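You operate a simulated robot arm through the tools that you are given. There is no shell and no other tool. Be economical: measure what you need, move in short steps, check, and stop when the job is done.

You run a simulated robot arm. Do the job below in one go: nothing can be reset, and whatever is moved stays where it is left.

JOB
Funnel jam into the open jar to its line and lid it.
Fine: pour from the cream jug; jug back, funnel on the saucer; leave the full jar.
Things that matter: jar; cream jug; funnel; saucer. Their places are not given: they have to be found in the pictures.

It is judged by the outcome, as a careful person would: the job done as asked, and still so three seconds after it is handed in. It fails if anything else is knocked over, pushed out of place, dropped, spilled or broken. Lids that push on must go on centred and level and be pressed home; caps that screw on are set level and turned clockwise until they are tight.

ROBOT AND FRAMES
A 5-joint arm with a two-finger parallel gripper, fixed in place. Base frame: the origin is at the foot of the arm, x ahead of it, y to its left, z up; the work surface is at about z = 0. Units: mm, degrees, N and s.
With the tool pointing down near the work surface it reaches from about 260 to 600 mm from the base axis. Its first joint turns from -66.0 to 66.0 degrees. The tool tilts only in the upright plane through the base axis and itself; it spins freely about its own axis. Payload 1.57 kg.
The TCP is the grasp point between the finger pads, 30 mm short of the fingertips. In the tool frame z runs along the fingers and y along their closing line. Largest opening 80 mm; finger width 17, thickness 12; the body of the gripper, 40 by 82 mm, starts 80 mm behind the TCP.
Orientation is told as [roll, pitch, yaw] about the base's x, y, z axes, in that order, counted from this pose: with the fingers straight down and closing along the base's y, the tool's x points along the base's -x, its y along +y and its z along -z.

CONTROLS
- The arm moves only by the tool apply_moves. Its argument "moves" is a list of rows, each a list of 7 numbers: the shift along the base's x, y, z in mm, then the turn, a rotation vector about the base's x, y, z in degrees, then the opening, from 0 (shut) to 1 (fully open). In form: [[x, y, z, wx, wy, wz, grip], ...]. A call has 1 to 12 rows; each row is the pose to reach, as a shift and turn from the pose commanded when the call began. Rows are played at 5 a second. More than 50 mm and 8.6 degrees between two rows, or a gripper value outside its range, and nothing of the call is played. A pose out of reach is approached as far as the arm can. The call stops where the force on the tool passes 40 N (or 10 N more than at its start, if that is more) or the arm is blocked; 0.2 s more then pass. The fingers move at their own pace (about 153 mm/s each) and stop on an object; they squeeze with about 36 N. The grip force told is the motor's: it shows also when the fingers shut on nothing. Time passes only in rows, and 0.2 s behind the last, so rows that repeat a pose let the fingers close. It gives the time, the measured TCP pose, the force on the tool (base axes), the opening and the grip force at its end, in the units of the frame above (readings bear some noise).
- Cameras (640 x 400 px; columns grow to the right, rows downward): "scene" is fixed at [27.1, 390.6, 542.4]; the picture's right is [-0.82, -0.58, 0.00], its down [-0.27, 0.38, -0.88] and it looks along [0.51, -0.72, -0.47] (base axes); focal length 246 px, centre (320, 200). "wrist" rides on the gripper at [-32, 0, -78] in the tool frame; the picture's right is [0.00, -1.00, 0.00], its down [0.97, 0.00, -0.24] and it looks along [0.24, 0.00, 0.97] (tool axes); focal length 218 px, centre (320, 200).
- capture(camera): a new picture of that camera. No time passes.
- point_at(camera, pixels): for up to 12 pixels [column, row] of the newest picture of that camera ("zoom" is the newest enlarged one), the place [x, y, z] in the base frame of the surface seen there, good to about 2 mm, but the place of the scene camera against the robot may be out by one fixed shift of up to 12 mm in any direction. No time passes.
- zoom(camera, box): a new picture of the part [left, top, right, bottom] of that camera's present view, enlarged. No time passes.
- sign_off(): hands the job in; it is judged then, once.

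Keep the steps short. Do not move on a guess: measure, check each grasp and each placing, and mend mistakes. In all there are 80 turns and 38 pictures (those below and enlarged ones count). Leave the gripper open and the arm clear of the work at the hand-in unless told otherwise, and finish with a single line.

The tools are called after "Call:" as name(argument=value, ...) on one line, values as JSON. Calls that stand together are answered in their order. apply_moves: Moves the arm, as the interface text tells. Its arguments: {"type":"object","properties":{"moves":{"type":"array"}},"required":["moves"]} The other tools are called the same way: capture (camera) takes a picture; point_at (camera, pixels) gives the place of the surface under pixels of a picture; zoom (camera, box) takes an enlarged picture of a part of a camera's view; sign_off () hands the job in.

At the start:

```text
time_s: 0.0
tool_pos: [280.4, -195.6, 471.1]
tool_rot: [0.0, 0.0, 0.1]
ft_force: [-0.3, 0.0, 0.3]
width: 80.0
grip_force: 0.1
```

scene: 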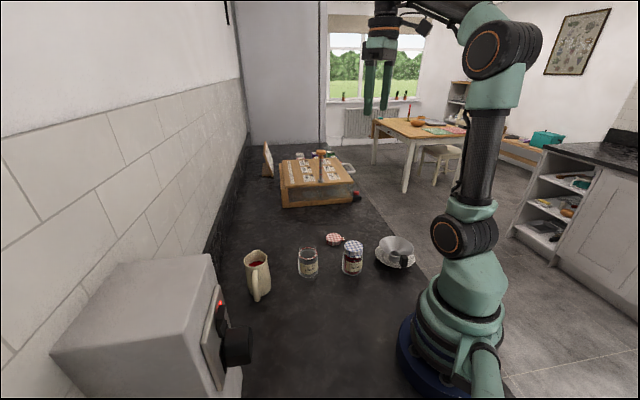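
wrist: 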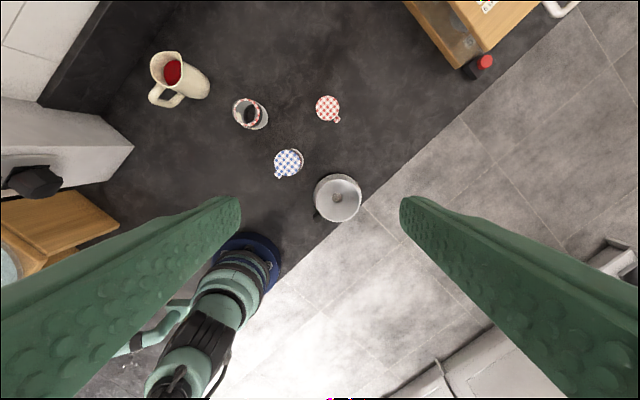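

I see the cream jug (~257,275), the open jar (308,262), a blue-lidded jar (352,258), a red gingham lid (334,239) and a funnel on/near the saucer (396,252). I'll zoom in on both views.

Call:
zoom(camera="scene", box=[230, 220, 430, 310])

Call:
zoom(camera="wrist", box=[130, 40, 380, 230])

```text
3.20 times, centred on (330, 265) of scene
```

zoom: 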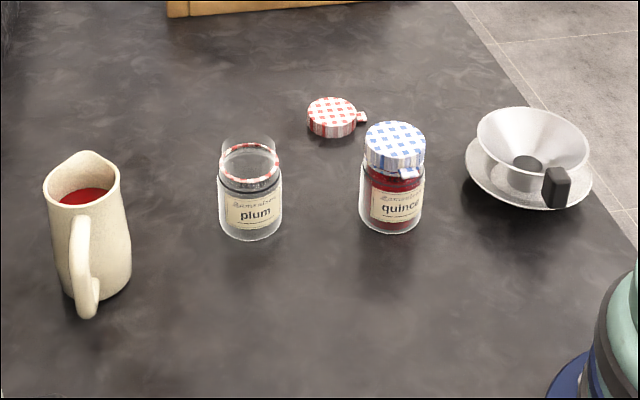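

```text
2.11 times, centred on (255, 135) of wrist
```

zoom: 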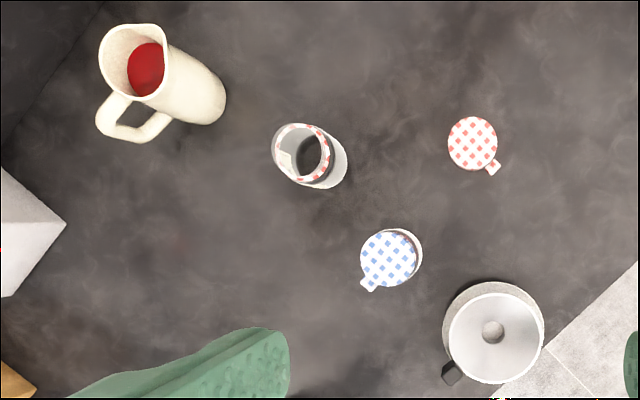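

Now measure the points in the wrist zoom: jug rim, handle, jar rim, lid, quince, funnel rim, tab and saucer.

Call:
point_at(camera="zoom", pixels=[[100, 62], [165, 60], [145, 70], [102, 122], [150, 132], [130, 98], [165, 24], [222, 100], [272, 155], [328, 150], [302, 124], [302, 184]])

Call:
point_at(camera="wrist", pixels=[[328, 109], [316, 109], [340, 109], [337, 119], [288, 163], [315, 198], [361, 198], [338, 175], [338, 221], [316, 217], [338, 196], [325, 180]])

Call:
zoom(camera="scene", box=[236, 230, 332, 310])

```text
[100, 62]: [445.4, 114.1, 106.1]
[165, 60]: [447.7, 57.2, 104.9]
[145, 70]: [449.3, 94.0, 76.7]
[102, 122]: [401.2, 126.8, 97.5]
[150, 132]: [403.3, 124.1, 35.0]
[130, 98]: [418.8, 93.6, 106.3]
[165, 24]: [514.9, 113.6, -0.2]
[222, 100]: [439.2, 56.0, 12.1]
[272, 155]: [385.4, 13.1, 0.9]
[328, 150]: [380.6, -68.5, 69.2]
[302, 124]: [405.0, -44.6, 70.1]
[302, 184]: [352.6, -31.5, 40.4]
```

```text
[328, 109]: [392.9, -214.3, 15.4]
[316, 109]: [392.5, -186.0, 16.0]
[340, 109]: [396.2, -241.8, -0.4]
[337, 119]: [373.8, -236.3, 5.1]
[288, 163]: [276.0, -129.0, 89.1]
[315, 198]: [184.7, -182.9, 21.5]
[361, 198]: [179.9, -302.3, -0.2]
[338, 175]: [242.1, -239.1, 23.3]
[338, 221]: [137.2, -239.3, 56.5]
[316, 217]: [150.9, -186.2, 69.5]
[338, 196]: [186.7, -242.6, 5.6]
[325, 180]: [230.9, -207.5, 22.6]
```

```text
5.00 times, centred on (284, 270) of scene
```

zoom: 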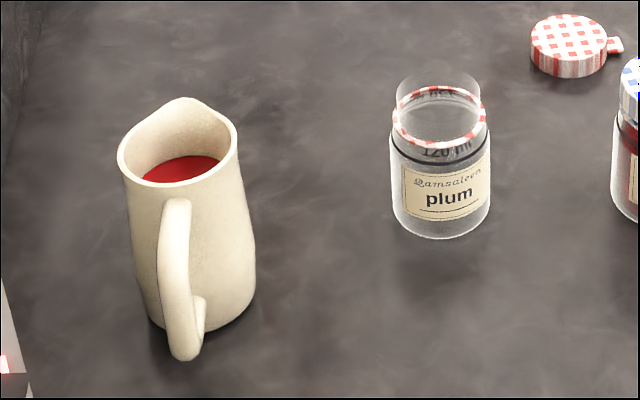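

The funnel is at about (187,-241) with its tab toward the base. The jar is near (382,-25), the jug near (440,85) and the lid at (393,-214). I'll move the wrist camera closer over the jar, lid and jug before planning the grasps.

Call:
apply_moves(moves=[[25, 23, -25, 0, 0, 0, 1], [50, 46, -50, 0, 0, 0, 1], [75, 69, -75, 0, 0, 0, 1], [100, 92, -100, 0, 0, 0, 1], [125, 115, -125, 0, 0, 0, 1], [150, 136, -150, 0, 0, 0, 1], [165, 165, -171, 0, 0, 0, 1]])

Call:
capture(camera="wrist")

```text
time_s: 1.6
tool_pos: [444.8, -28.0, 300.7]
tool_rot: [0.1, 0.0, 0.0]
ft_force: [-0.2, -0.1, -0.1]
width: 80.1
grip_force: 0.0
```

```text
32 pictures are left
```

wrist: 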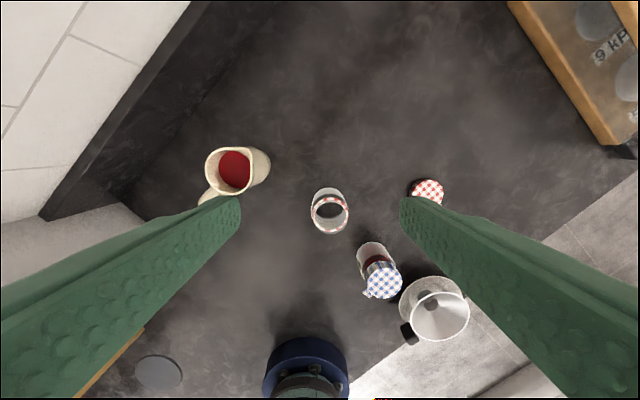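

The jar is near (330,210), the jug near (237,172) and the funnel at (435,308). I'll zoom in on this group and measure it.

Call:
zoom(camera="wrist", box=[295, 170, 375, 250])

Call:
point_at(camera="wrist", pixels=[[402, 300], [470, 300], [436, 277], [436, 341], [403, 322], [409, 345], [417, 338], [400, 335], [433, 299], [383, 280], [430, 190], [236, 168]])

```text
5.00 times, centred on (335, 210) of wrist
```

zoom: 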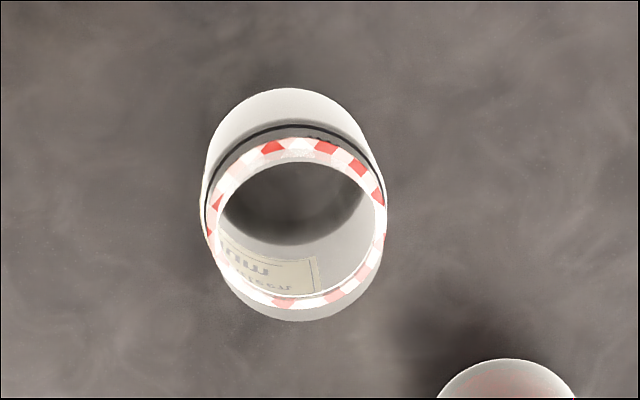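

```text
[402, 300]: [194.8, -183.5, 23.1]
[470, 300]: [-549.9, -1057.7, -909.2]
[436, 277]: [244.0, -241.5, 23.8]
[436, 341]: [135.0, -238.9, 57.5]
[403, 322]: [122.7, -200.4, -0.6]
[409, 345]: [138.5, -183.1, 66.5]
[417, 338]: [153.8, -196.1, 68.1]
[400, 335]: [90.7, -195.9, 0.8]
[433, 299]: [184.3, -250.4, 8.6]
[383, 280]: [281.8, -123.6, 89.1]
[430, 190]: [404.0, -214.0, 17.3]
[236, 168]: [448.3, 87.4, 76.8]
```

The dark line on the jar sits below the red/white rim band and is marked 120 ml. I'll measure the rim, line and body of the jar in this zoom.

Call:
point_at(camera="zoom", pixels=[[213, 220], [381, 215], [298, 144], [290, 302], [270, 147], [355, 170], [376, 190], [285, 128], [210, 190], [290, 92], [300, 315], [290, 210]])

Call:
zoom(camera="wrist", box=[185, 130, 285, 220])

```text
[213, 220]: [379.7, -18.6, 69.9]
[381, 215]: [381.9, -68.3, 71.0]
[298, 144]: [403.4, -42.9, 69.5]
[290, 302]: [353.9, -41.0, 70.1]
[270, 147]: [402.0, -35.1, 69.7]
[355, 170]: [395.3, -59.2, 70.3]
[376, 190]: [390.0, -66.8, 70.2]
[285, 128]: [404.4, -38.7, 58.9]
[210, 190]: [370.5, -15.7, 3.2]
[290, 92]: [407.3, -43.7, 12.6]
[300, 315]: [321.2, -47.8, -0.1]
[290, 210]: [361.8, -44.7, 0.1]
```

```text
4.44 times, centred on (235, 175) of wrist
```

zoom: 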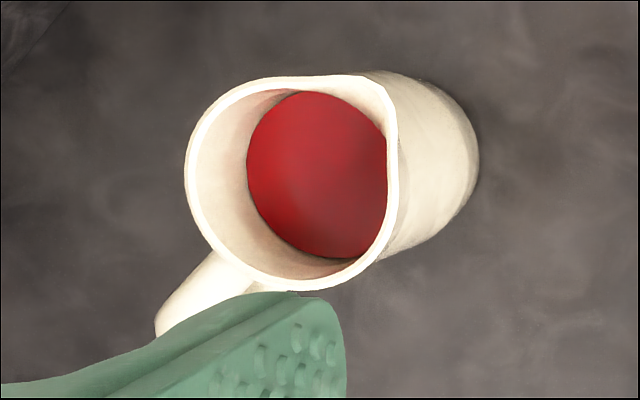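

Now the jug rim, its spout corner (375,78), the jam surface and the visible handle.

Call:
point_at(camera="zoom", pixels=[[190, 165], [300, 80], [360, 78], [390, 115], [395, 190], [290, 284], [215, 230], [320, 180], [180, 300], [210, 275], [160, 320], [250, 95]])

Call:
zoom(camera="scene", box=[236, 240, 290, 310])

```text
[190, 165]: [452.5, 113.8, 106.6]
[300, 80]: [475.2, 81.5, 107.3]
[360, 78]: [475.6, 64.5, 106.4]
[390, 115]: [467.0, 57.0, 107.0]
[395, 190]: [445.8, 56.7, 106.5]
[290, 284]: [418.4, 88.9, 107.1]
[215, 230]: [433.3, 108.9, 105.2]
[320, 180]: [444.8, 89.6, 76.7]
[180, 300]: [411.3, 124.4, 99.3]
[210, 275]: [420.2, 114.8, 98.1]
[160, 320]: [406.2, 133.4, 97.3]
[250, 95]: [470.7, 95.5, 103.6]
```

```text
5.71 times, centred on (263, 275) of scene
```

zoom: 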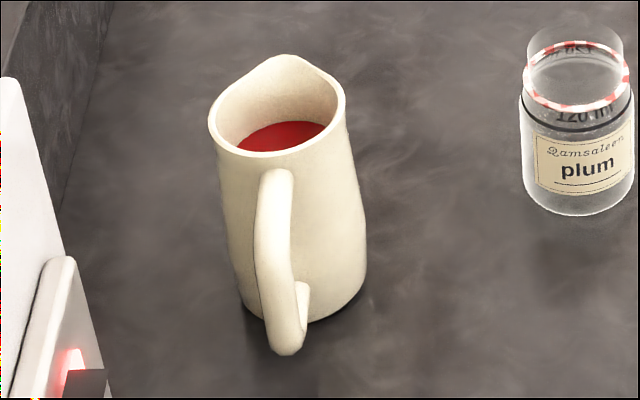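

The jar centre is about (379,-43.5): band at z 70, line at z~59, and the rim near z 87 judging by the quince lid top at 89. The jug axis is about (447,85), its rim is at z 107, the spout faces -45° and the handle 133°. Next I'll look closely at the funnel tab.

Call:
apply_moves(moves=[[-33, -25, -5, 0, 0, -6.5, 1], [-66, -50, -10, 0, 0, -13, 1], [-100, -75, -15, 0, 0, -19.5, 1], [-133, -100, -25, 0, 0, -26, 1], [-167, -125, -30, 0, 0, -32.5, 1], [-200, -150, -40, 0, 0, -39, 1], [-233, -175, -55, 0, 0, -45.5, 1], [-267, -200, -70, 0, 0, -52, 1]])

Call:
capture(camera="wrist")

```text
time_s: 3.4
tool_pos: [177.1, -230.5, 229.1]
tool_rot: [0.0, -0.1, -52.1]
ft_force: [-0.9, 0.2, 0.6]
width: 80.1
grip_force: 0.0
```

```text
28 pictures are left
```

wrist: 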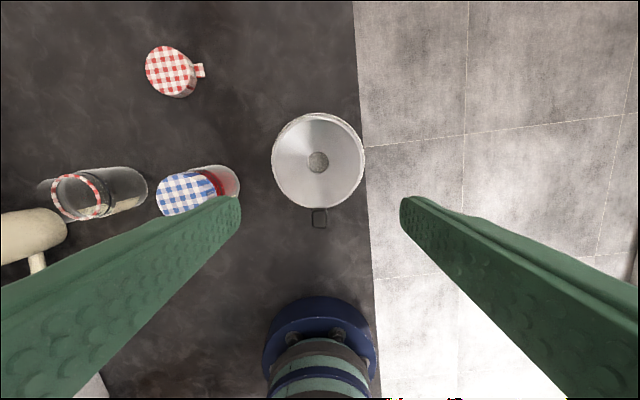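

The funnel is centred at (318,160) with its tab at (320,218), pointing straight at the base. Measure it.

Call:
point_at(camera="wrist", pixels=[[314, 212], [326, 212], [320, 219], [314, 225], [326, 225], [274, 162], [363, 162], [318, 205], [318, 118], [279, 135], [318, 162], [320, 209]])

Call:
zoom(camera="wrist", box=[264, 105, 376, 235])

Call:
zoom(camera="scene", box=[360, 225, 440, 285])

```text
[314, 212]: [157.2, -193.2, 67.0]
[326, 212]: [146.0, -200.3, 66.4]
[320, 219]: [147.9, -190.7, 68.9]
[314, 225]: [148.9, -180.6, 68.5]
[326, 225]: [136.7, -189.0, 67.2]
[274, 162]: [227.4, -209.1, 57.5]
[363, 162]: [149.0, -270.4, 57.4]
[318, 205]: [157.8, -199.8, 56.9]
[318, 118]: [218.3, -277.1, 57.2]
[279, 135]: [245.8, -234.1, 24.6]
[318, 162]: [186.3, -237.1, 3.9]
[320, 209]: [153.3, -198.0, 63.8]
```

```text
3.08 times, centred on (320, 170) of wrist
```

zoom: 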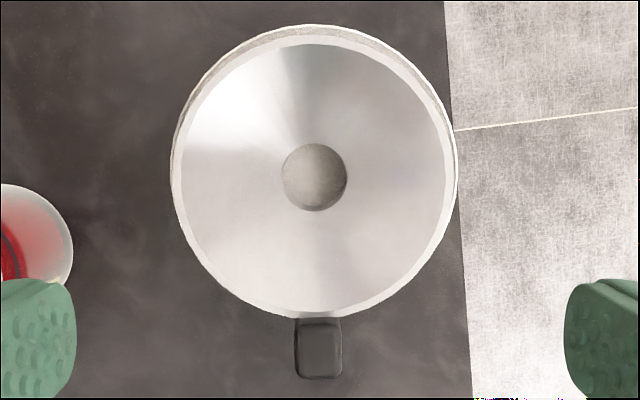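

```text
6.67 times, centred on (400, 255) of scene
```

zoom: 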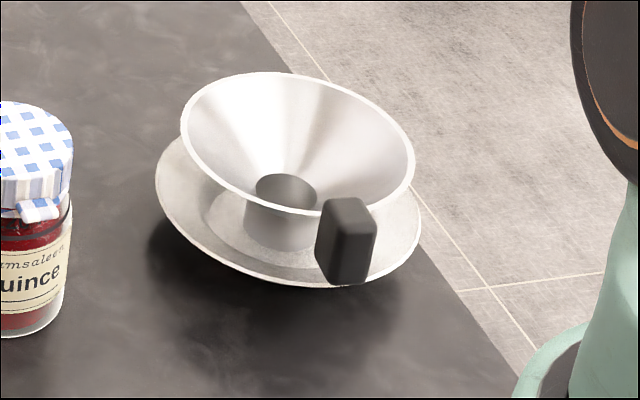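

The tab is a vertical block about 15 mm wide, centred at (147.5,-191) and r 241, with its top at z 68. The funnel centre is (188,-239) and its rim is at z 57. I'll test reach above the tab first.

Call:
apply_moves(moves=[[-10, 13, -27, 0, 0, 0, 1], [-20, 26, -54, 0, 0, 0, 1], [-29.5, 39.5, -80, 0, 0, 0, 1], [-29.5, 39.5, -100, 0, 0, 0, 1], [-29.5, 39.5, -100, 0, 0, 0, 1]])

```text
time_s: 4.6
tool_pos: [149.7, -192.5, 132.1]
tool_rot: [0.1, 0.1, -51.9]
ft_force: [-0.7, -0.1, 0.0]
width: 79.9
grip_force: 0.1
```

It's reachable so far, with only slight drift (r 244). Go on down in steps.

Call:
apply_moves(moves=[[0, 0, -20, 0, 0, 0, 1], [0, 0, -40, 0, 0, 0, 1], [0, 0, -40, 0, 0, 0, 1]])

```text
time_s: 5.4
tool_pos: [154.4, -196.5, 91.4]
tool_rot: [-0.1, 0.1, -52.2]
ft_force: [0.5, 0.0, 0.1]
width: 80.3
grip_force: 0.0
out of reach, approached as far as the arm can: row 1, 2, 3
```

r stalls at 250 here, so I need a small inward tilt of the fingers, 12° about the tangential axis. Tilt first at this height.

Call:
apply_moves(moves=[[0, 0, 5, 4.7, 3.7, 0, 1], [0, 0, 5, 9.5, 7.4, 0, 1], [0, 0, 5, 9.5, 7.4, 0, 1]])

```text
time_s: 6.2
tool_pos: [155.3, -195.7, 95.6]
tool_rot: [0.0, 12.0, -51.9]
ft_force: [-0.4, 0.5, -0.3]
width: 80.0
grip_force: 0.0
```

The tilt worked. Now move to the tab centre and descend.

Call:
apply_moves(moves=[[-7.5, 5, -2, 0, 0, 0, 1], [-7.5, 5, -18, 0, 0, 0, 1], [-7.5, 5, -34, 0, 0, 0, 1], [-7.5, 5, -34, 0, 0, 0, 1]])

Call:
capture(camera="wrist")

```text
time_s: 7.2
tool_pos: [147.1, -192.2, 61.3]
tool_rot: [0.1, 12.0, -52.0]
ft_force: [0.1, 0.3, 0.4]
width: 79.8
grip_force: 0.0
```

```text
25 pictures are left
```

wrist: 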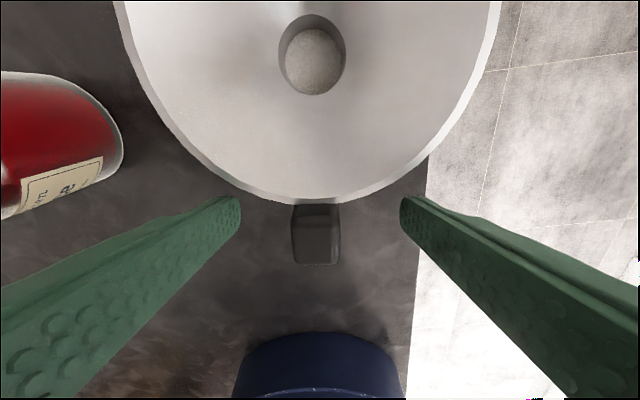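

The tab (col 316, rows 205–265) lies between the fingers at the TCP height. Close on it.

Call:
apply_moves(moves=[[0, 0, 0, 0, 0, 0, 0.5], [0, 0, 0, 0, 0, 0, 0.1], [0, 0, 0, 0, 0, 0, 0.1], [0, 0, 0, 0, 0, 0, 0.1]])

```text
time_s: 8.2
tool_pos: [147.1, -191.8, 62.4]
tool_rot: [0.2, 12.0, -52.0]
ft_force: [0.0, 0.3, 0.0]
width: 17.7
grip_force: 32.3
```

Gripped, width 17.7 mm. Lift straight up and check that the funnel comes along.

Call:
apply_moves(moves=[[0, 0, 15, 0, 0, 0, 0], [0, 0, 40, 0, 0, 0, 0], [0, 0, 70, 0, 0, 0, 0], [0, 0, 100, 0, 0, 0, 0], [0, 0, 125, 0, 0, 0, 0], [0, 0, 125, 0, 0, 0, 0]])

Call:
capture(camera="wrist")

```text
time_s: 9.6
tool_pos: [146.3, -192.8, 187.3]
tool_rot: [0.2, 11.9, -52.0]
ft_force: [0.3, 0.2, -1.4]
width: 17.4
grip_force: 32.4
```

```text
24 pictures are left
```

wrist: 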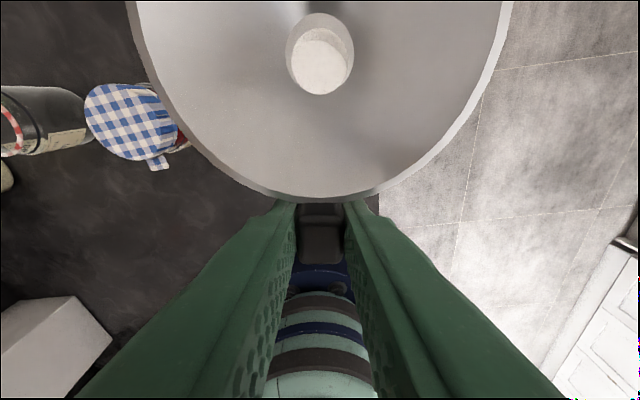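

The funnel is held. Measure rim points to get its centre and level relative to the TCP.

Call:
point_at(camera="wrist", pixels=[[136, 40], [505, 40], [320, 195], [190, 151], [455, 151], [166, 120], [477, 120], [320, 213], [320, 235]])

```text
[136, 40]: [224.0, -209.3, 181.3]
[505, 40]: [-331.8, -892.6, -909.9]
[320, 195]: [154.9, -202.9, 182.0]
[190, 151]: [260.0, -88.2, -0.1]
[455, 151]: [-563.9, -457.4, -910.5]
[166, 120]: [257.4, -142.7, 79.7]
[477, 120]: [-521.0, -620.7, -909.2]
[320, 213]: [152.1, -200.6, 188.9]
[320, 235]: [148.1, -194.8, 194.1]
```

Rim z is 181–182, level, and the funnel centre is 62.3 mm ahead of the TCP. Swing it over the jar, to TCP (317,-37) and yaw -6.5.

Call:
apply_moves(moves=[[24, 22, 0, 0, 0, 6.5, 0], [49, 44, 0, 0, 0, 13, 0], [73, 67, 0, 0, 0, 19.5, 0], [98, 89, 0, 0, 0, 26, 0], [122, 111, 0, 0, 0, 32.5, 0], [146, 134, 0, 0, 0, 39, 0], [170.7, 155.8, 0, 0, 0, 45.5, 0], [170.7, 155.8, 0, 0, 0, 45.5, 0]])

Call:
capture(camera="wrist")

Call:
zoom(camera="scene", box=[250, 180, 380, 290])

```text
time_s: 11.4
tool_pos: [317.9, -33.3, 188.0]
tool_rot: [0.0, 12.0, -6.4]
ft_force: [-0.3, 0.7, -2.4]
width: 17.8
grip_force: 32.5
```

```text
23 pictures are left
```

wrist: 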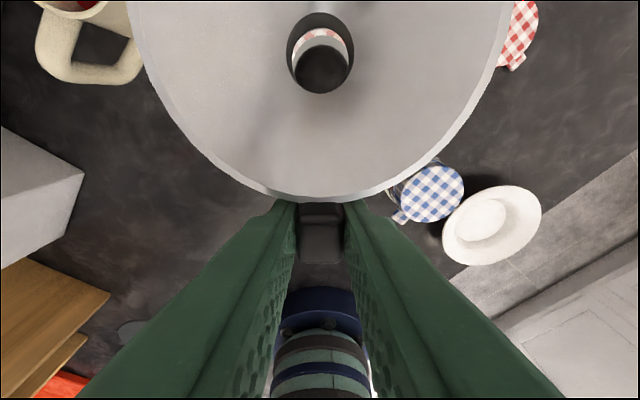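

```text
3.64 times, centred on (315, 235) of scene
```

zoom: 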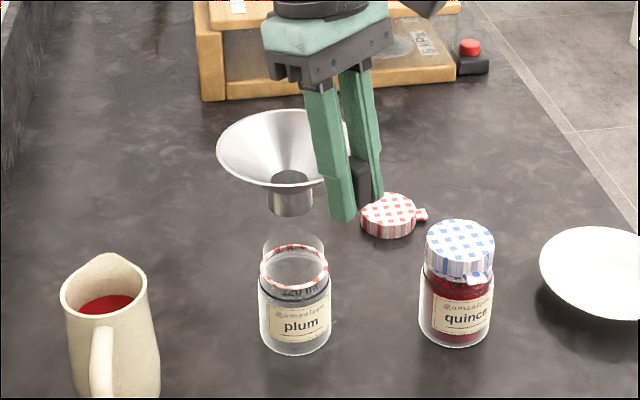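

y is 3.7 mm off. Correct it, then lower until the stem is just above the jar rim.

Call:
apply_moves(moves=[[-0.9, -3.7, 0, 0, 0, 0, 0], [-0.9, -3.7, -15, 0, 0, 0, 0], [-0.9, -3.7, -30, 0, 0, 0, 0], [-0.9, -3.7, -30, 0, 0, 0, 0]])

Call:
zoom(camera="scene", box=[280, 200, 340, 285])

Call:
capture(camera="wrist")

```text
time_s: 12.4
tool_pos: [316.2, -39.2, 157.5]
tool_rot: [0.1, 12.0, -6.4]
ft_force: [0.7, 0.4, -2.1]
width: 17.8
grip_force: 32.1
```

```text
4.71 times, centred on (310, 242) of scene
```

zoom: 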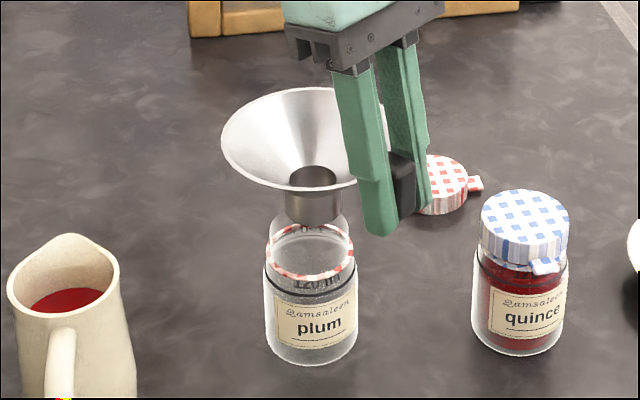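

```text
20 pictures are left
```

wrist: 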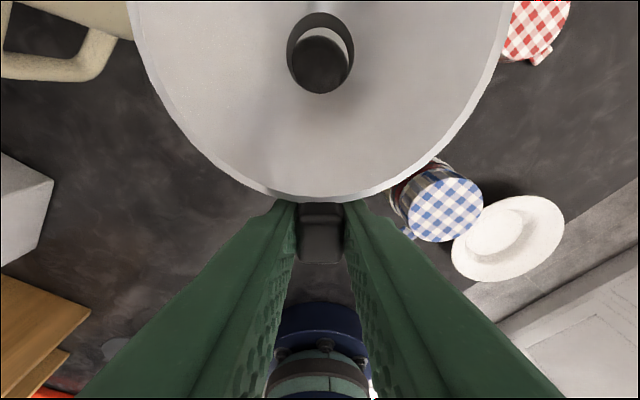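

The stem lines up with the jar neck (col 313 against 311). Lower slowly, watching the force.

Call:
apply_moves(moves=[[0.5, 1.2, -8, 0, 0, 0, 0], [0.5, 1.2, -16, 0, 0, 0, 0], [0.5, 1.2, -24, 0, 0, 0, 0], [0.5, 1.2, -30, 0, 0, 0, 0], [0.5, 1.2, -34, 0, 0, 0, 0], [0.5, 1.2, -34, 0, 0, 0, 0]])

```text
time_s: 13.8
tool_pos: [316.5, -39.1, 123.9]
tool_rot: [0.2, 11.9, -6.5]
ft_force: [-0.8, 0.1, -1.7]
width: 17.4
grip_force: 32.3
```

Call:
apply_moves(moves=[[0, 0, -2, 0, 0, 0, 0], [0, 0, -4, 0, 0, 0, 0], [0, 0, -6, 0, 0, 0, 0], [0, 0, -8, 0, 0, 0, 0], [0, 0, -10, 0, 0, 0, 0], [0, 0, -10, 0, 0, 0, 0]])

Call:
zoom(camera="scene", box=[280, 200, 340, 285])

```text
time_s: 15.2
tool_pos: [317.4, -39.1, 114.3]
tool_rot: [0.0, 12.1, -6.6]
ft_force: [-0.9, 2.7, 15.4]
width: 17.6
grip_force: 32.5
```

```text
4.71 times, centred on (310, 242) of scene
```

zoom: 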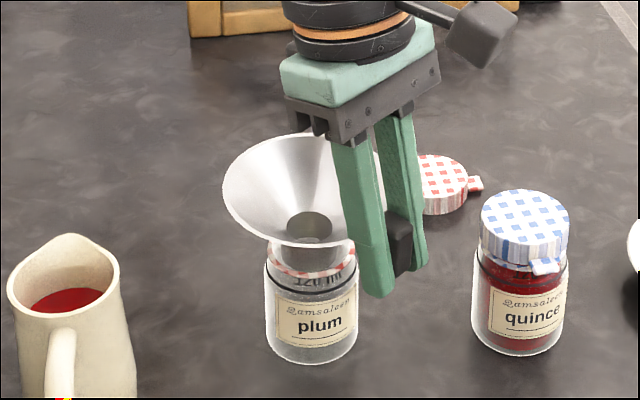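

Contact at z 114 with 15 N, and the funnel is seated in the neck. Ease the preload, then open.

Call:
apply_moves(moves=[[0, 0, 0.8, 0, 0, 0, 0], [0, 0, 0.8, 0, 0, 0, 0.3], [0, 0, 0.8, 0, 0, 0, 0.5], [0, 0, 0.8, 0, 0, 0, 0.6], [0, 0, 0.8, 0, 0, 0, 0.6]])

Call:
capture(camera="wrist")

```text
time_s: 16.4
tool_pos: [316.9, -39.1, 114.6]
tool_rot: [0.1, 12.1, -6.5]
ft_force: [0.2, -0.2, -0.6]
width: 48.0
grip_force: 0.0
```

```text
18 pictures are left
```

wrist: 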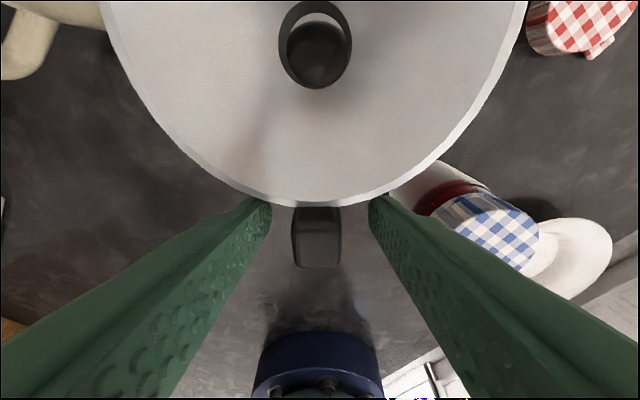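

Released. Check the rim level, and the position for later re-grasping.

Call:
point_at(camera="wrist", pixels=[[114, 40], [515, 40], [316, 204], [160, 128], [470, 128], [316, 238], [300, 238], [332, 238], [25, 40], [40, 60], [10, 75]])

```text
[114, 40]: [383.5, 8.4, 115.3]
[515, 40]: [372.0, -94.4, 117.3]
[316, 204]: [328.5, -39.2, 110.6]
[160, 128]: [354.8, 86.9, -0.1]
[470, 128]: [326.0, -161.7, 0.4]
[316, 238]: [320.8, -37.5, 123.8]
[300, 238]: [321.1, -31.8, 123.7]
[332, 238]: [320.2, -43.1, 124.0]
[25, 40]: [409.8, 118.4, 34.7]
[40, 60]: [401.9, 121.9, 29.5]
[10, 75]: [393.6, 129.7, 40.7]
```

The funnel stands stably on the jar, leaning only slightly toward its tab. Retreat upward and remove the tilt.

Call:
apply_moves(moves=[[0, 0, 15, 0, 0, 0, 0.6], [0, 0, 35, 0, 0, 0, 0.6], [0, 0, 65, 0, 0, 0, 1], [0, 0, 90, -0.7, -6, 0, 1], [0, 0, 90, -1.4, -11.9, 0, 1]])

Call:
apply_moves(moves=[[20, 30, 0, 0, 0, -7.7, 1], [40, 61, 0, 0, 0, -15.4, 1], [60, 92, 0, 0, 0, -23, 1], [80, 123, 0, 0, 0, -30.8, 1], [101, 153, 0, 0, 0, -38.5, 1], [101, 153, 0, 0, 0, -38.5, 1]])

Call:
capture(camera="wrist")

```text
time_s: 17.6
tool_pos: [318.6, -40.1, 204.6]
tool_rot: [0.0, 0.0, -6.4]
ft_force: [-0.3, 0.6, -0.5]
width: 80.0
grip_force: 0.1
```

```text
time_s: 19.0
tool_pos: [417.5, 112.4, 204.5]
tool_rot: [-0.1, 0.0, -45.0]
ft_force: [-0.5, 0.1, -0.4]
width: 79.9
grip_force: 0.1
```

```text
17 pictures are left
```

wrist: 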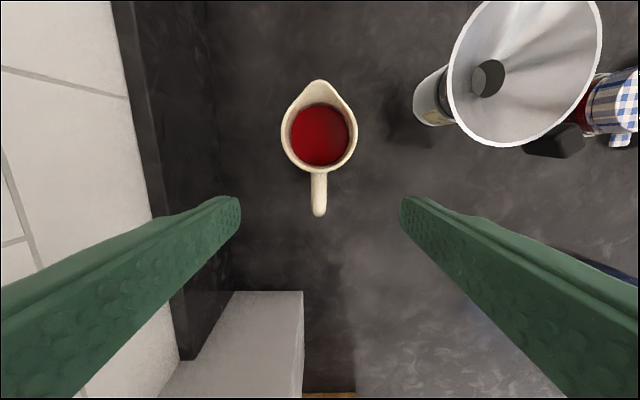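

At yaw -45 the spout, jug centre and handle line up vertically at col 319, so the handle plane is exactly 135°. Measure the handle and rim.

Call:
point_at(camera="wrist", pixels=[[319, 180], [319, 190], [319, 200], [319, 208], [319, 214], [313, 200], [325, 200], [319, 172], [319, 83], [284, 135], [355, 135], [320, 130]])

Call:
zoom(camera="wrist", box=[270, 70, 370, 225])

```text
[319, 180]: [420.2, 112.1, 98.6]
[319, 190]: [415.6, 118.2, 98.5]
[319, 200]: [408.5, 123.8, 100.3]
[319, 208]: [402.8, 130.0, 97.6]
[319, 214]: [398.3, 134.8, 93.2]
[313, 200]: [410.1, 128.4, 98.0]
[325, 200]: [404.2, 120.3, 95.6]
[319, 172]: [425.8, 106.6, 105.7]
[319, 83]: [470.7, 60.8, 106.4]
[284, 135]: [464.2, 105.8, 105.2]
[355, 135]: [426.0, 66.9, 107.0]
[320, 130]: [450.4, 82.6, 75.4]
```

```text
2.58 times, centred on (320, 148) of wrist
```

zoom: 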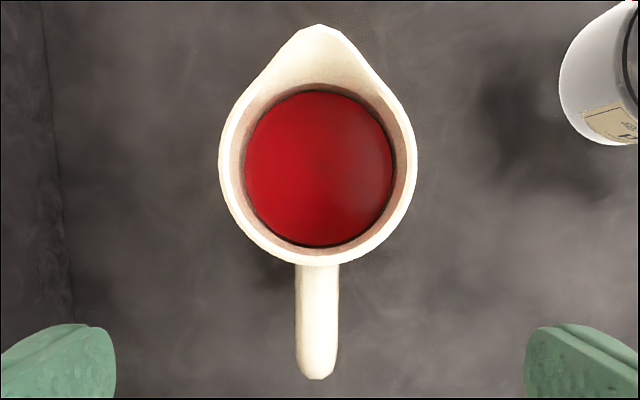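

Handle strap is 13 mm wide on the line x+y≈532.4, with outer edge at (398,135). Before descending, check that the grey box and dark upstand are clear of the open fingers.

Call:
point_at(camera="wrist", pixels=[[300, 296], [240, 296], [295, 340], [205, 190], [190, 150], [215, 270]])

```text
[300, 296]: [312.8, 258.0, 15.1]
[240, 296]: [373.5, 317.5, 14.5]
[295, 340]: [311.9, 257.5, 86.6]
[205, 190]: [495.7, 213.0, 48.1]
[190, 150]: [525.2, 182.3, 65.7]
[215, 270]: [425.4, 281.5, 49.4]
```

Everything is clear by more than 80 mm. Descend over the handle to (402.7,129.8,72).

Call:
apply_moves(moves=[[-14.8, 17.4, -20, 0, 0, 0, 1], [-14.8, 17.4, -50, 0, 0, 0, 1], [-14.8, 17.4, -80, 0, 0, 0, 1], [-14.8, 17.4, -110, 0, 0, 0, 1], [-14.8, 17.4, -132.5, 0, 0, 0, 1], [-14.8, 17.4, -132.5, 0, 0, 0, 1]])

Call:
capture(camera="wrist")

```text
time_s: 20.4
tool_pos: [403.1, 130.9, 70.8]
tool_rot: [-0.1, -0.1, -45.0]
ft_force: [-0.2, 0.0, 0.0]
width: 80.3
grip_force: 0.0
```

```text
15 pictures are left
```

wrist: 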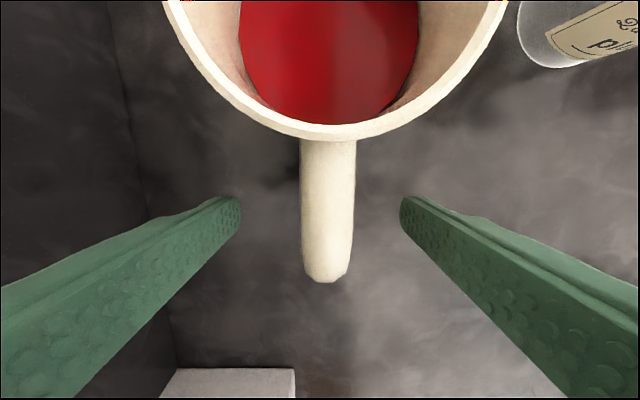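

The handle is at col 328, about 2 mm off centre. Nudge by (-1.2,-1.2) and close.

Call:
apply_moves(moves=[[-1.2, -1.2, 0, 0, 0, 0, 0.6], [-1.2, -1.2, 0, 0, 0, 0, 0.3], [-1.2, -1.2, 0, 0, 0, 0, 0], [-1.2, -1.2, 0, 0, 0, 0, 0], [-1.2, -1.2, 0, 0, 0, 0, 0]])

```text
time_s: 21.6
tool_pos: [401.5, 129.6, 71.6]
tool_rot: [-0.1, 0.0, -44.9]
ft_force: [-0.1, -1.9, 0.5]
width: 14.5
grip_force: 30.5
```

Gripped at 14.5 mm. Lift slowly.

Call:
apply_moves(moves=[[0, 0, 5, 0, 0, 0, 0], [0, 0, 15, 0, 0, 0, 0], [0, 0, 30, 0, 0, 0, 0], [0, 0, 45, 0, 0, 0, 0], [0, 0, 60, 0, 0, 0, 0], [0, 0, 60, 0, 0, 0, 0]])

Call:
capture(camera="wrist")

```text
time_s: 23.0
tool_pos: [403.0, 131.5, 131.4]
tool_rot: [-0.2, 0.0, -44.9]
ft_force: [0.0, -0.2, -3.9]
width: 14.5
grip_force: 30.8
```

```text
14 pictures are left
```

wrist: 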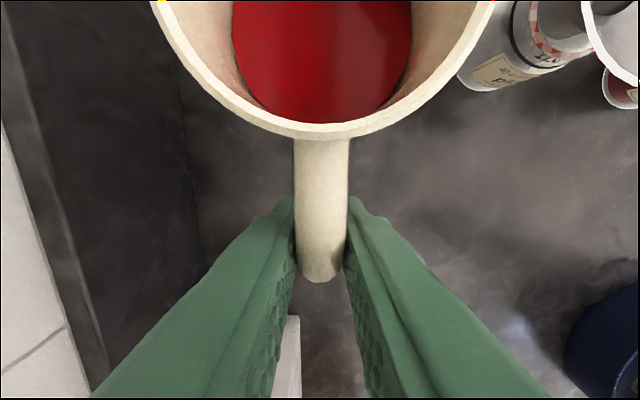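

The jug is held solidly at about 4 N and level. Raise it well above the funnel, then begin swinging the handle outward.

Call:
apply_moves(moves=[[0, 0, 30, 0, 0, 0, 0], [0, 0, 60, 0, 0, 0, 0], [0, 0, 90, 0, 0, 0, 0], [0, 0, 112, 0, 0, 0, 0], [10, -10, 112, 0, 0, -7, 0], [20, -21, 112, 0, 0, -15, 0], [29, -41, 112, 0, 0, -23, 0], [38, -62, 112, 0, 0, -31, 0], [47, -82, 112, 0, 0, -39, 0], [56, -103, 112, 0, 0, -47, 0], [63, -120, 112, 0, 0, -55, 0], [70, -135, 112, 0, 0, -63, 0]])

Call:
apply_moves(moves=[[2, -7, 0, 0, 0, -8, 0], [4, -14, 0, 0, 0, -16, 0], [6, -21, 0, 0, 0, -24, 0], [8, -28, 0, 0, 0, -32, 0], [10, -35, 0, 0, 0, -40, 0], [12, -42, 0, 0, 0, -48, 0], [14, -46, 0, 0, 0, -56, 0], [14, -50, 0, 0, 0, -64, 0], [14, -52, 0, 0, 0, -72, 0], [14, -52, 0, 0, 0, -78.5, 0], [14, -52, 0, 0, 0, -78.5, 0]])

Call:
capture(camera="scene")

```text
time_s: 25.6
tool_pos: [471.5, -4.3, 243.0]
tool_rot: [0.0, 0.0, -108.0]
ft_force: [-0.4, -0.3, -3.5]
width: 14.7
grip_force: 31.0
```

```text
time_s: 28.0
tool_pos: [476.7, -106.8, 242.7]
tool_rot: [0.0, 0.0, 174.9]
ft_force: [0.8, 0.2, -2.9]
width: 14.6
grip_force: 30.8
out of reach, approached as far as the arm can: row 9, 10, 11
```

```text
13 pictures are left
```

scene: 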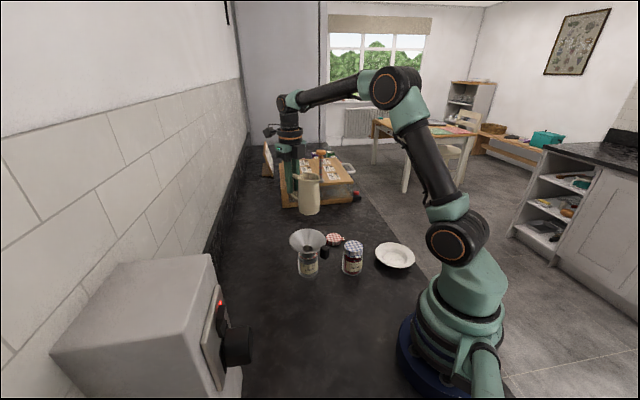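

The spin hit its limit near -172° relative, and y drifted to -107, clear of everything. I'll pour 9° off the limit, compensating sideways: TCP (487.6,-36.7), yaw -175.3.

Call:
apply_moves(moves=[[3, 14, 0, 0, 0, 3, 0], [5, 35, 0, 0, 0, 6, 0], [8, 55, 0, 0, 0, 9.8, 0], [10.9, 70, 0, 0, 0, 9.8, 0], [10.9, 70, 0, 0, 0, 9.8, 0]])

```text
time_s: 29.2
tool_pos: [488.7, -36.4, 241.2]
tool_rot: [0.0, 0.0, -176.6]
ft_force: [-0.5, 0.0, -2.9]
width: 14.6
grip_force: 31.0
```

Trim the yaw slightly, then tilt to 40° (about -tangential) with the spout high over the funnel.

Call:
apply_moves(moves=[[0, 0, 0, 0, 0, 1.3, 0], [0, 0, 0, 0, 0, 1.3, 0]])

Call:
apply_moves(moves=[[0, 0, 0, -0.4, -5, 0, 0], [0, 0, 0, -0.8, -10, 0, 0], [0, 0, 0, -1.1, -15, 0, 0], [0, 0, 0, -1.5, -20, 0, 0], [0, 0, -4, -1.9, -25, 0, 0], [0, 0, -8, -2.3, -30, 0, 0], [0, 0, -13, -2.6, -35, 0, 0], [0, 0, -13, -2.6, -35, 0, 0]])

Call:
zoom(camera="scene", box=[240, 150, 370, 290])

```text
time_s: 29.8
tool_pos: [486.8, -37.3, 241.6]
tool_rot: [0.0, 0.0, -175.4]
ft_force: [0.2, 1.2, -3.2]
width: 14.8
grip_force: 30.9
```

```text
time_s: 31.6
tool_pos: [487.8, -37.4, 230.0]
tool_rot: [6.3, 34.7, -173.4]
ft_force: [-0.1, 0.7, -3.2]
width: 14.7
grip_force: 31.3
```

```text
2.86 times, centred on (305, 220) of scene
```

zoom: 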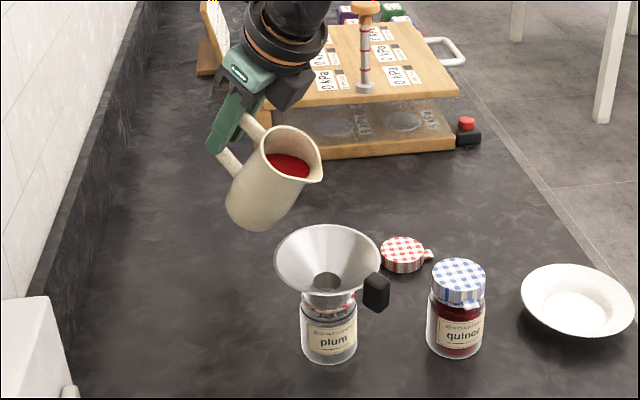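

Tilted 35°, with the jam still below the lip. Check the spout tip against the funnel in the same picture.

Call:
point_at(camera="zoom", pixels=[[320, 180], [318, 176], [278, 260], [379, 262], [327, 226], [326, 295], [327, 345], [345, 303]])

```text
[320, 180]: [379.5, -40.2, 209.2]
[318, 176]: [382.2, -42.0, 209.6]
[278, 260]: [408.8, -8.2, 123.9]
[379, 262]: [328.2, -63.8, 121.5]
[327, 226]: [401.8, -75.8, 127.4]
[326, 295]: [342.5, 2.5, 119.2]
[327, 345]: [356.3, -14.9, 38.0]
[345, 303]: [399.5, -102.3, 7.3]
```

The spout is 10 mm outward and 4 mm right of the funnel centre, well within the 50 mm rim, and 80 mm above it. Tilt to 47° gradually and hold.

Call:
apply_moves(moves=[[-1, 3, 1, -0.2, -2.5, 0, 0], [-2, 3, 2, -0.4, -5, 0, 0], [-3, 3, 3, -0.6, -7.5, 0, 0], [-4, 3, 4, -0.75, -10, 0, 0], [-5.5, 3, 5, -0.9, -12, 0, 0], [-5.5, 3, 5, -0.9, -12, 0, 0], [-5.5, 3, 5, -0.9, -12, 0, 0], [-5.5, 3, 5, -0.9, -12, 0, 0]])

Call:
zoom(camera="scene", box=[260, 180, 350, 285])

```text
time_s: 33.4
tool_pos: [480.5, -34.9, 235.1]
tool_rot: [9.4, 46.5, -171.3]
ft_force: [0.5, 0.4, -2.9]
width: 14.4
grip_force: 31.1
```

```text
3.81 times, centred on (305, 232) of scene
```

zoom: 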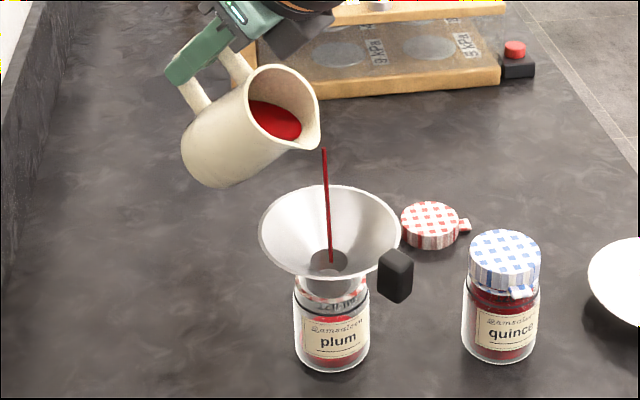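

Jam streams cleanly into the funnel and the jar is filling quickly. Pause by tilting back 9° and look closely at the level.

Call:
apply_moves(moves=[[2, 0, 0, 0.35, 5, 0, 0], [4, 0, 0, 0.7, 9, 0, 0], [4, 0, 0, 0.7, 9, 0, 0], [4, 0, 0, 0.7, 9, 0, 0]])

Call:
zoom(camera="scene", box=[285, 235, 335, 280])

```text
time_s: 34.4
tool_pos: [485.0, -34.4, 233.5]
tool_rot: [6.7, 37.5, -173.1]
ft_force: [-0.5, -0.2, -3.0]
width: 14.5
grip_force: 30.9
```

```text
8.89 times, centred on (310, 258) of scene
```

zoom: 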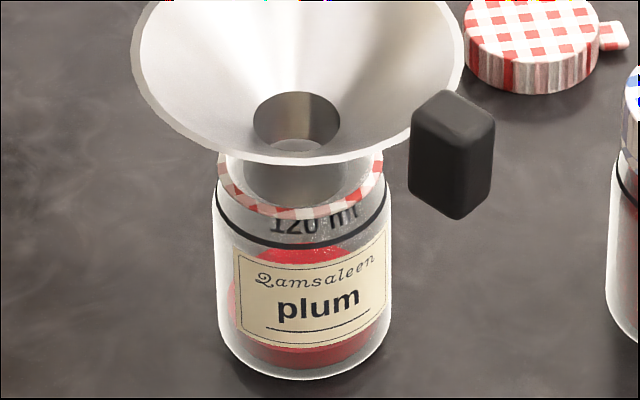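

The surface is at about 22% of the way to the line. Tilt to 54° and hold, then come back to pause.

Call:
apply_moves(moves=[[-3, 0, 2, -0.4, -6, 0, 0], [-5, 0, 3, -0.8, -11, 0, 0], [-9, 0, 5.5, -1.2, -16.5, 0, 0], [-9, 0, 5.5, -1.2, -16.5, 0, 0], [-9, 0, 5.5, -1.2, -16.5, 0, 0], [-9, 0, 5.5, -1.2, -16.5, 0, 0], [-9, 0, 5.5, -1.2, -16.5, 0, 0], [-9, 0, 5.5, -1.2, -16.5, 0, 0], [-6, 0, 4, -0.7, -10, 0, 0], [-4, 0, 3, -0.4, -5.5, 0, 0], [-4, 0, 3, -0.4, -5.5, 0, 0]])

Call:
zoom(camera="scene", box=[285, 235, 335, 280])

```text
time_s: 36.8
tool_pos: [480.8, -34.7, 235.9]
tool_rot: [8.2, 42.9, -172.1]
ft_force: [-0.5, 0.1, -2.9]
width: 14.7
grip_force: 30.5
```

```text
8.89 times, centred on (310, 258) of scene
```

zoom: 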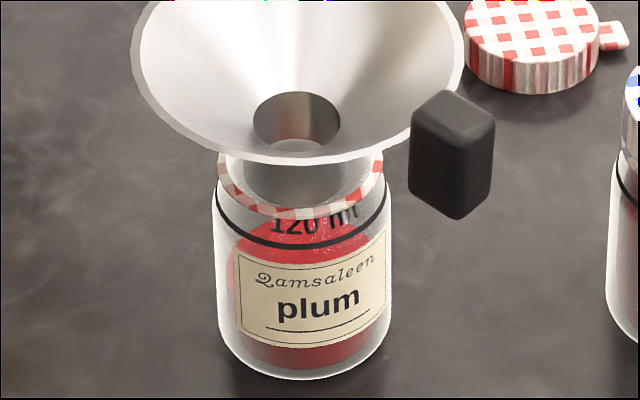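

The level is now about 46%. Next tilt to 61° and hold, then pause.

Call:
apply_moves(moves=[[-4, 0, 2, -0.45, -6, 0, 0], [-8, 0, 4, -0.9, -12, 0, 0], [-12.5, 0, 6, -1.3, -17.5, 0, 0], [-12.5, 0, 6, -1.3, -17.5, 0, 0], [-12.5, 0, 6, -1.3, -17.5, 0, 0], [-12.5, 0, 6, -1.3, -17.5, 0, 0], [-12.5, 0, 6, -1.3, -17.5, 0, 0], [-12.5, 0, 6, -1.3, -17.5, 0, 0], [-8, 0, 4, -0.75, -10, 0, 0], [-6, 0, 3, -0.4, -5.5, 0, 0], [-6, 0, 3, -0.4, -5.5, 0, 0]])

Call:
zoom(camera="scene", box=[285, 235, 335, 280])

```text
time_s: 39.2
tool_pos: [476.3, -33.9, 239.0]
tool_rot: [10.0, 48.3, -170.8]
ft_force: [0.1, -0.6, -3.2]
width: 14.6
grip_force: 30.5
```

```text
8.89 times, centred on (310, 258) of scene
```

zoom: 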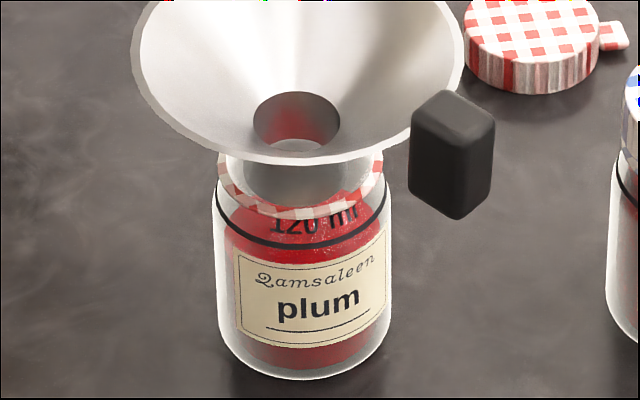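

Use point_at (it sees through glass) to read the height of the jam surface and the dark line.

Call:
point_at(camera="zoom", pixels=[[245, 215], [240, 228], [260, 222], [370, 195], [365, 232], [300, 225], [300, 355], [300, 245], [222, 212], [384, 212], [232, 215], [300, 378]])

```text
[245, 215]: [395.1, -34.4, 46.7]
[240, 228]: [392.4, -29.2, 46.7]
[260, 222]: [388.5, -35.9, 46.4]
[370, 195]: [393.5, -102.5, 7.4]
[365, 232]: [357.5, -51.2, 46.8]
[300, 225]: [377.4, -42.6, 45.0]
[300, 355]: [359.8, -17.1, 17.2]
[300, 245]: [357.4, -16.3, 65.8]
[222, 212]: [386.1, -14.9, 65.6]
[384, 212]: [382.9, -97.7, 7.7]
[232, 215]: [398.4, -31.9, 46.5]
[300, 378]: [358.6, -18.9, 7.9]
```

The jam surface is 19 mm below the line (46.7 against 65.7 in the same frame), about two-thirds full. Tilt to 64° for a bit over a second, then pause.

Call:
apply_moves(moves=[[-6, 0, 3, -0.6, -8, 0, 0], [-11.5, 0, 5, -1.1, -15, 0, 0], [-11.5, 0, 5, -1.1, -15, 0, 0], [-11.5, 0, 5, -1.1, -15, 0, 0], [-11.5, 0, 5, -1.1, -15, 0, 0], [-11.5, 0, 5, -1.1, -15, 0, 0], [-11.5, 0, 5, -1.1, -15, 0, 0], [-11.5, 0, 5, -1.1, -15, 0, 0], [-7, 0, 3, -0.5, -7, 0, 0], [-5, 0, 2, 0, 0, 0, 0], [-5, 0, 2, 0, 0, 0, 0]])

Call:
zoom(camera="scene", box=[285, 235, 335, 280])

Call:
point_at(camera="zoom", pixels=[[245, 215], [240, 228], [260, 222], [365, 232], [240, 205], [285, 225], [300, 246], [222, 212]])

```text
time_s: 41.6
tool_pos: [470.4, -34.4, 242.1]
tool_rot: [10.0, 48.2, -170.9]
ft_force: [-0.3, -0.6, -3.0]
width: 14.8
grip_force: 31.4
```

```text
8.89 times, centred on (310, 258) of scene
```

zoom: 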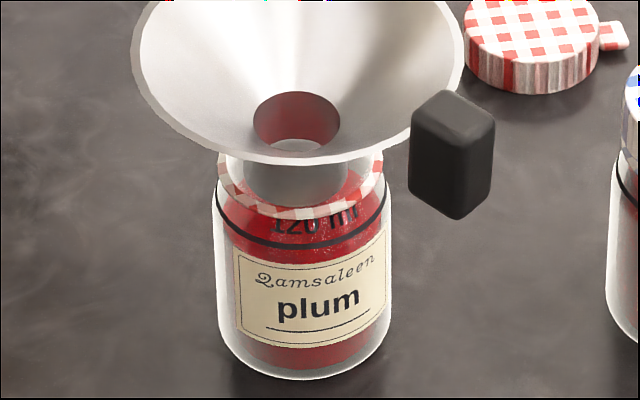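

```text
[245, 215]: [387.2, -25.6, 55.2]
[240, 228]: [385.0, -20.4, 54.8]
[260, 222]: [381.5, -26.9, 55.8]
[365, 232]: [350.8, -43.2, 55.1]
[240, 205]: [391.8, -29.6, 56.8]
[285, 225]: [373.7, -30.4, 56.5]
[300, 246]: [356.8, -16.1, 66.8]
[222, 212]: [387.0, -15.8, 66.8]
```

It rose 9 mm and needs about 10.5 mm more. One more similar step, slightly steeper at 67°.

Call:
apply_moves(moves=[[-5, 0, 2, -0.6, -8, 0, 0], [-9, 0, 4, -1.2, -16, 0, 0], [-9.5, 0, 4.5, -1.35, -18, 0, 0], [-9.5, 0, 4.5, -1.35, -18, 0, 0], [-9.5, 0, 4.5, -1.35, -18, 0, 0], [-9.5, 0, 4.5, -1.35, -18, 0, 0], [-9.5, 0, 4.5, -1.35, -18, 0, 0], [-9.5, 0, 4.5, -1.35, -18, 0, 0], [-6, 0, 3, -0.75, -10, 0, 0], [-4, 0, 2, -0.2, -2, 0, 0], [0, 0, 0, 0, 6, 0, 0]])

Call:
zoom(camera="scene", box=[285, 235, 335, 280])

Call:
point_at(camera="zoom", pixels=[[245, 215], [240, 225], [260, 222], [365, 225], [240, 205], [285, 225], [300, 246], [222, 212], [310, 232], [250, 235]])

```text
time_s: 44.0
tool_pos: [470.4, -35.0, 242.1]
tool_rot: [8.4, 42.5, -171.8]
ft_force: [-0.3, -0.5, -3.3]
width: 14.7
grip_force: 30.8
```

```text
8.89 times, centred on (310, 258) of scene
```

zoom: 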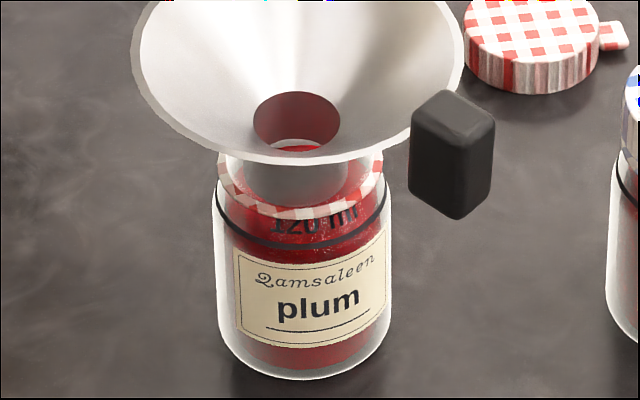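

```text
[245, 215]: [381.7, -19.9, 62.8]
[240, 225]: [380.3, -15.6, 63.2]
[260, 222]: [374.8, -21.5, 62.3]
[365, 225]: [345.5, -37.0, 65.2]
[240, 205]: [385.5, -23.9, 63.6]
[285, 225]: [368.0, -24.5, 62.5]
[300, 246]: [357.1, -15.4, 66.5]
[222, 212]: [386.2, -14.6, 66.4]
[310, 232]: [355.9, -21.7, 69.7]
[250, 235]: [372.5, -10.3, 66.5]
```

About 3.5 mm short. One brief dip to 69°, then back well below pouring.

Call:
apply_moves(moves=[[-4, 0, 2, -0.6, -8.3, 0, 0], [-8, 0, 4, -1.25, -16.6, 0, 0], [-10, 0, 5, -1.75, -23.5, 0, 0], [-11.5, 0, 5, -1.95, -26, 0, 0], [-11.5, 0, 5, -1.95, -26, 0, 0], [-10, 0, 5, -1.5, -20, 0, 0], [-7, 0, 4, -0.9, -12, 0, 0], [-4, 0, 2, -0.3, -4, 0, 0], [0, 0, 0, 0.3, 4, 0, 0], [0, 0, 0, 0.3, 4, 0, 0], [0, 0, 0, 0.3, 4, 0, 0]])

Call:
zoom(camera="scene", box=[285, 235, 335, 280])

Call:
point_at(camera="zoom", pixels=[[245, 215], [240, 220], [260, 218], [360, 225], [240, 205], [285, 215], [300, 246], [222, 212], [260, 205], [340, 200]])

```text
time_s: 46.4
tool_pos: [471.8, -34.6, 241.3]
tool_rot: [7.4, 38.5, -172.4]
ft_force: [0.1, 0.5, -3.1]
width: 14.9
grip_force: 31.1
```

```text
8.89 times, centred on (310, 258) of scene
```

zoom: 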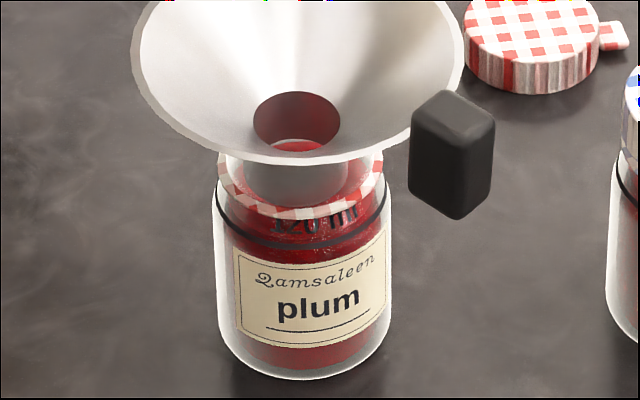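

```text
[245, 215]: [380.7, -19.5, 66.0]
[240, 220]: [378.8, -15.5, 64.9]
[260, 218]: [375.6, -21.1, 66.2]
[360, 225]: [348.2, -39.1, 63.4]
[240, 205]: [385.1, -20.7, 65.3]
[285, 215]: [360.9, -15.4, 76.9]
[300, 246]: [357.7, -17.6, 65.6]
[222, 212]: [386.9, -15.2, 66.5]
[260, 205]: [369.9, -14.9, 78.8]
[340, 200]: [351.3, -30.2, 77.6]
```

The jam is at the line (65–66 against 66). Now level the jug while rising.

Call:
apply_moves(moves=[[3, 0, 5, 0.55, 7.5, 0, 0], [6, 0, 10, 1.1, 15, 0, 0], [9, 0, 12, 1.7, 22.5, 0, 0], [12, 0, 12, 2.25, 30, 0, 0], [15, 0, 12, 2.9, 38.9, 0, 0], [15, 0, 12, 2.9, 38.9, 0, 0]])

```text
refused: row 5 steps farther than a row can; nothing moved
```

Call:
apply_moves(moves=[[3, 0, 5, 0.55, 7.5, 0, 0], [6, 0, 10, 1.1, 15, 0, 0], [9, 0, 12, 1.7, 22.5, 0, 0], [12, 0, 12, 2.25, 30, 0, 0], [15, 0, 12, 2.65, 35, 0, 0], [15, 0, 12, 2.9, 38.9, 0, 0], [15, 0, 12, 2.9, 38.9, 0, 0]])

```text
time_s: 48.0
tool_pos: [485.2, -33.8, 254.0]
tool_rot: [0.0, 0.1, -175.1]
ft_force: [0.4, -0.7, -4.0]
width: 14.7
grip_force: 30.6
```

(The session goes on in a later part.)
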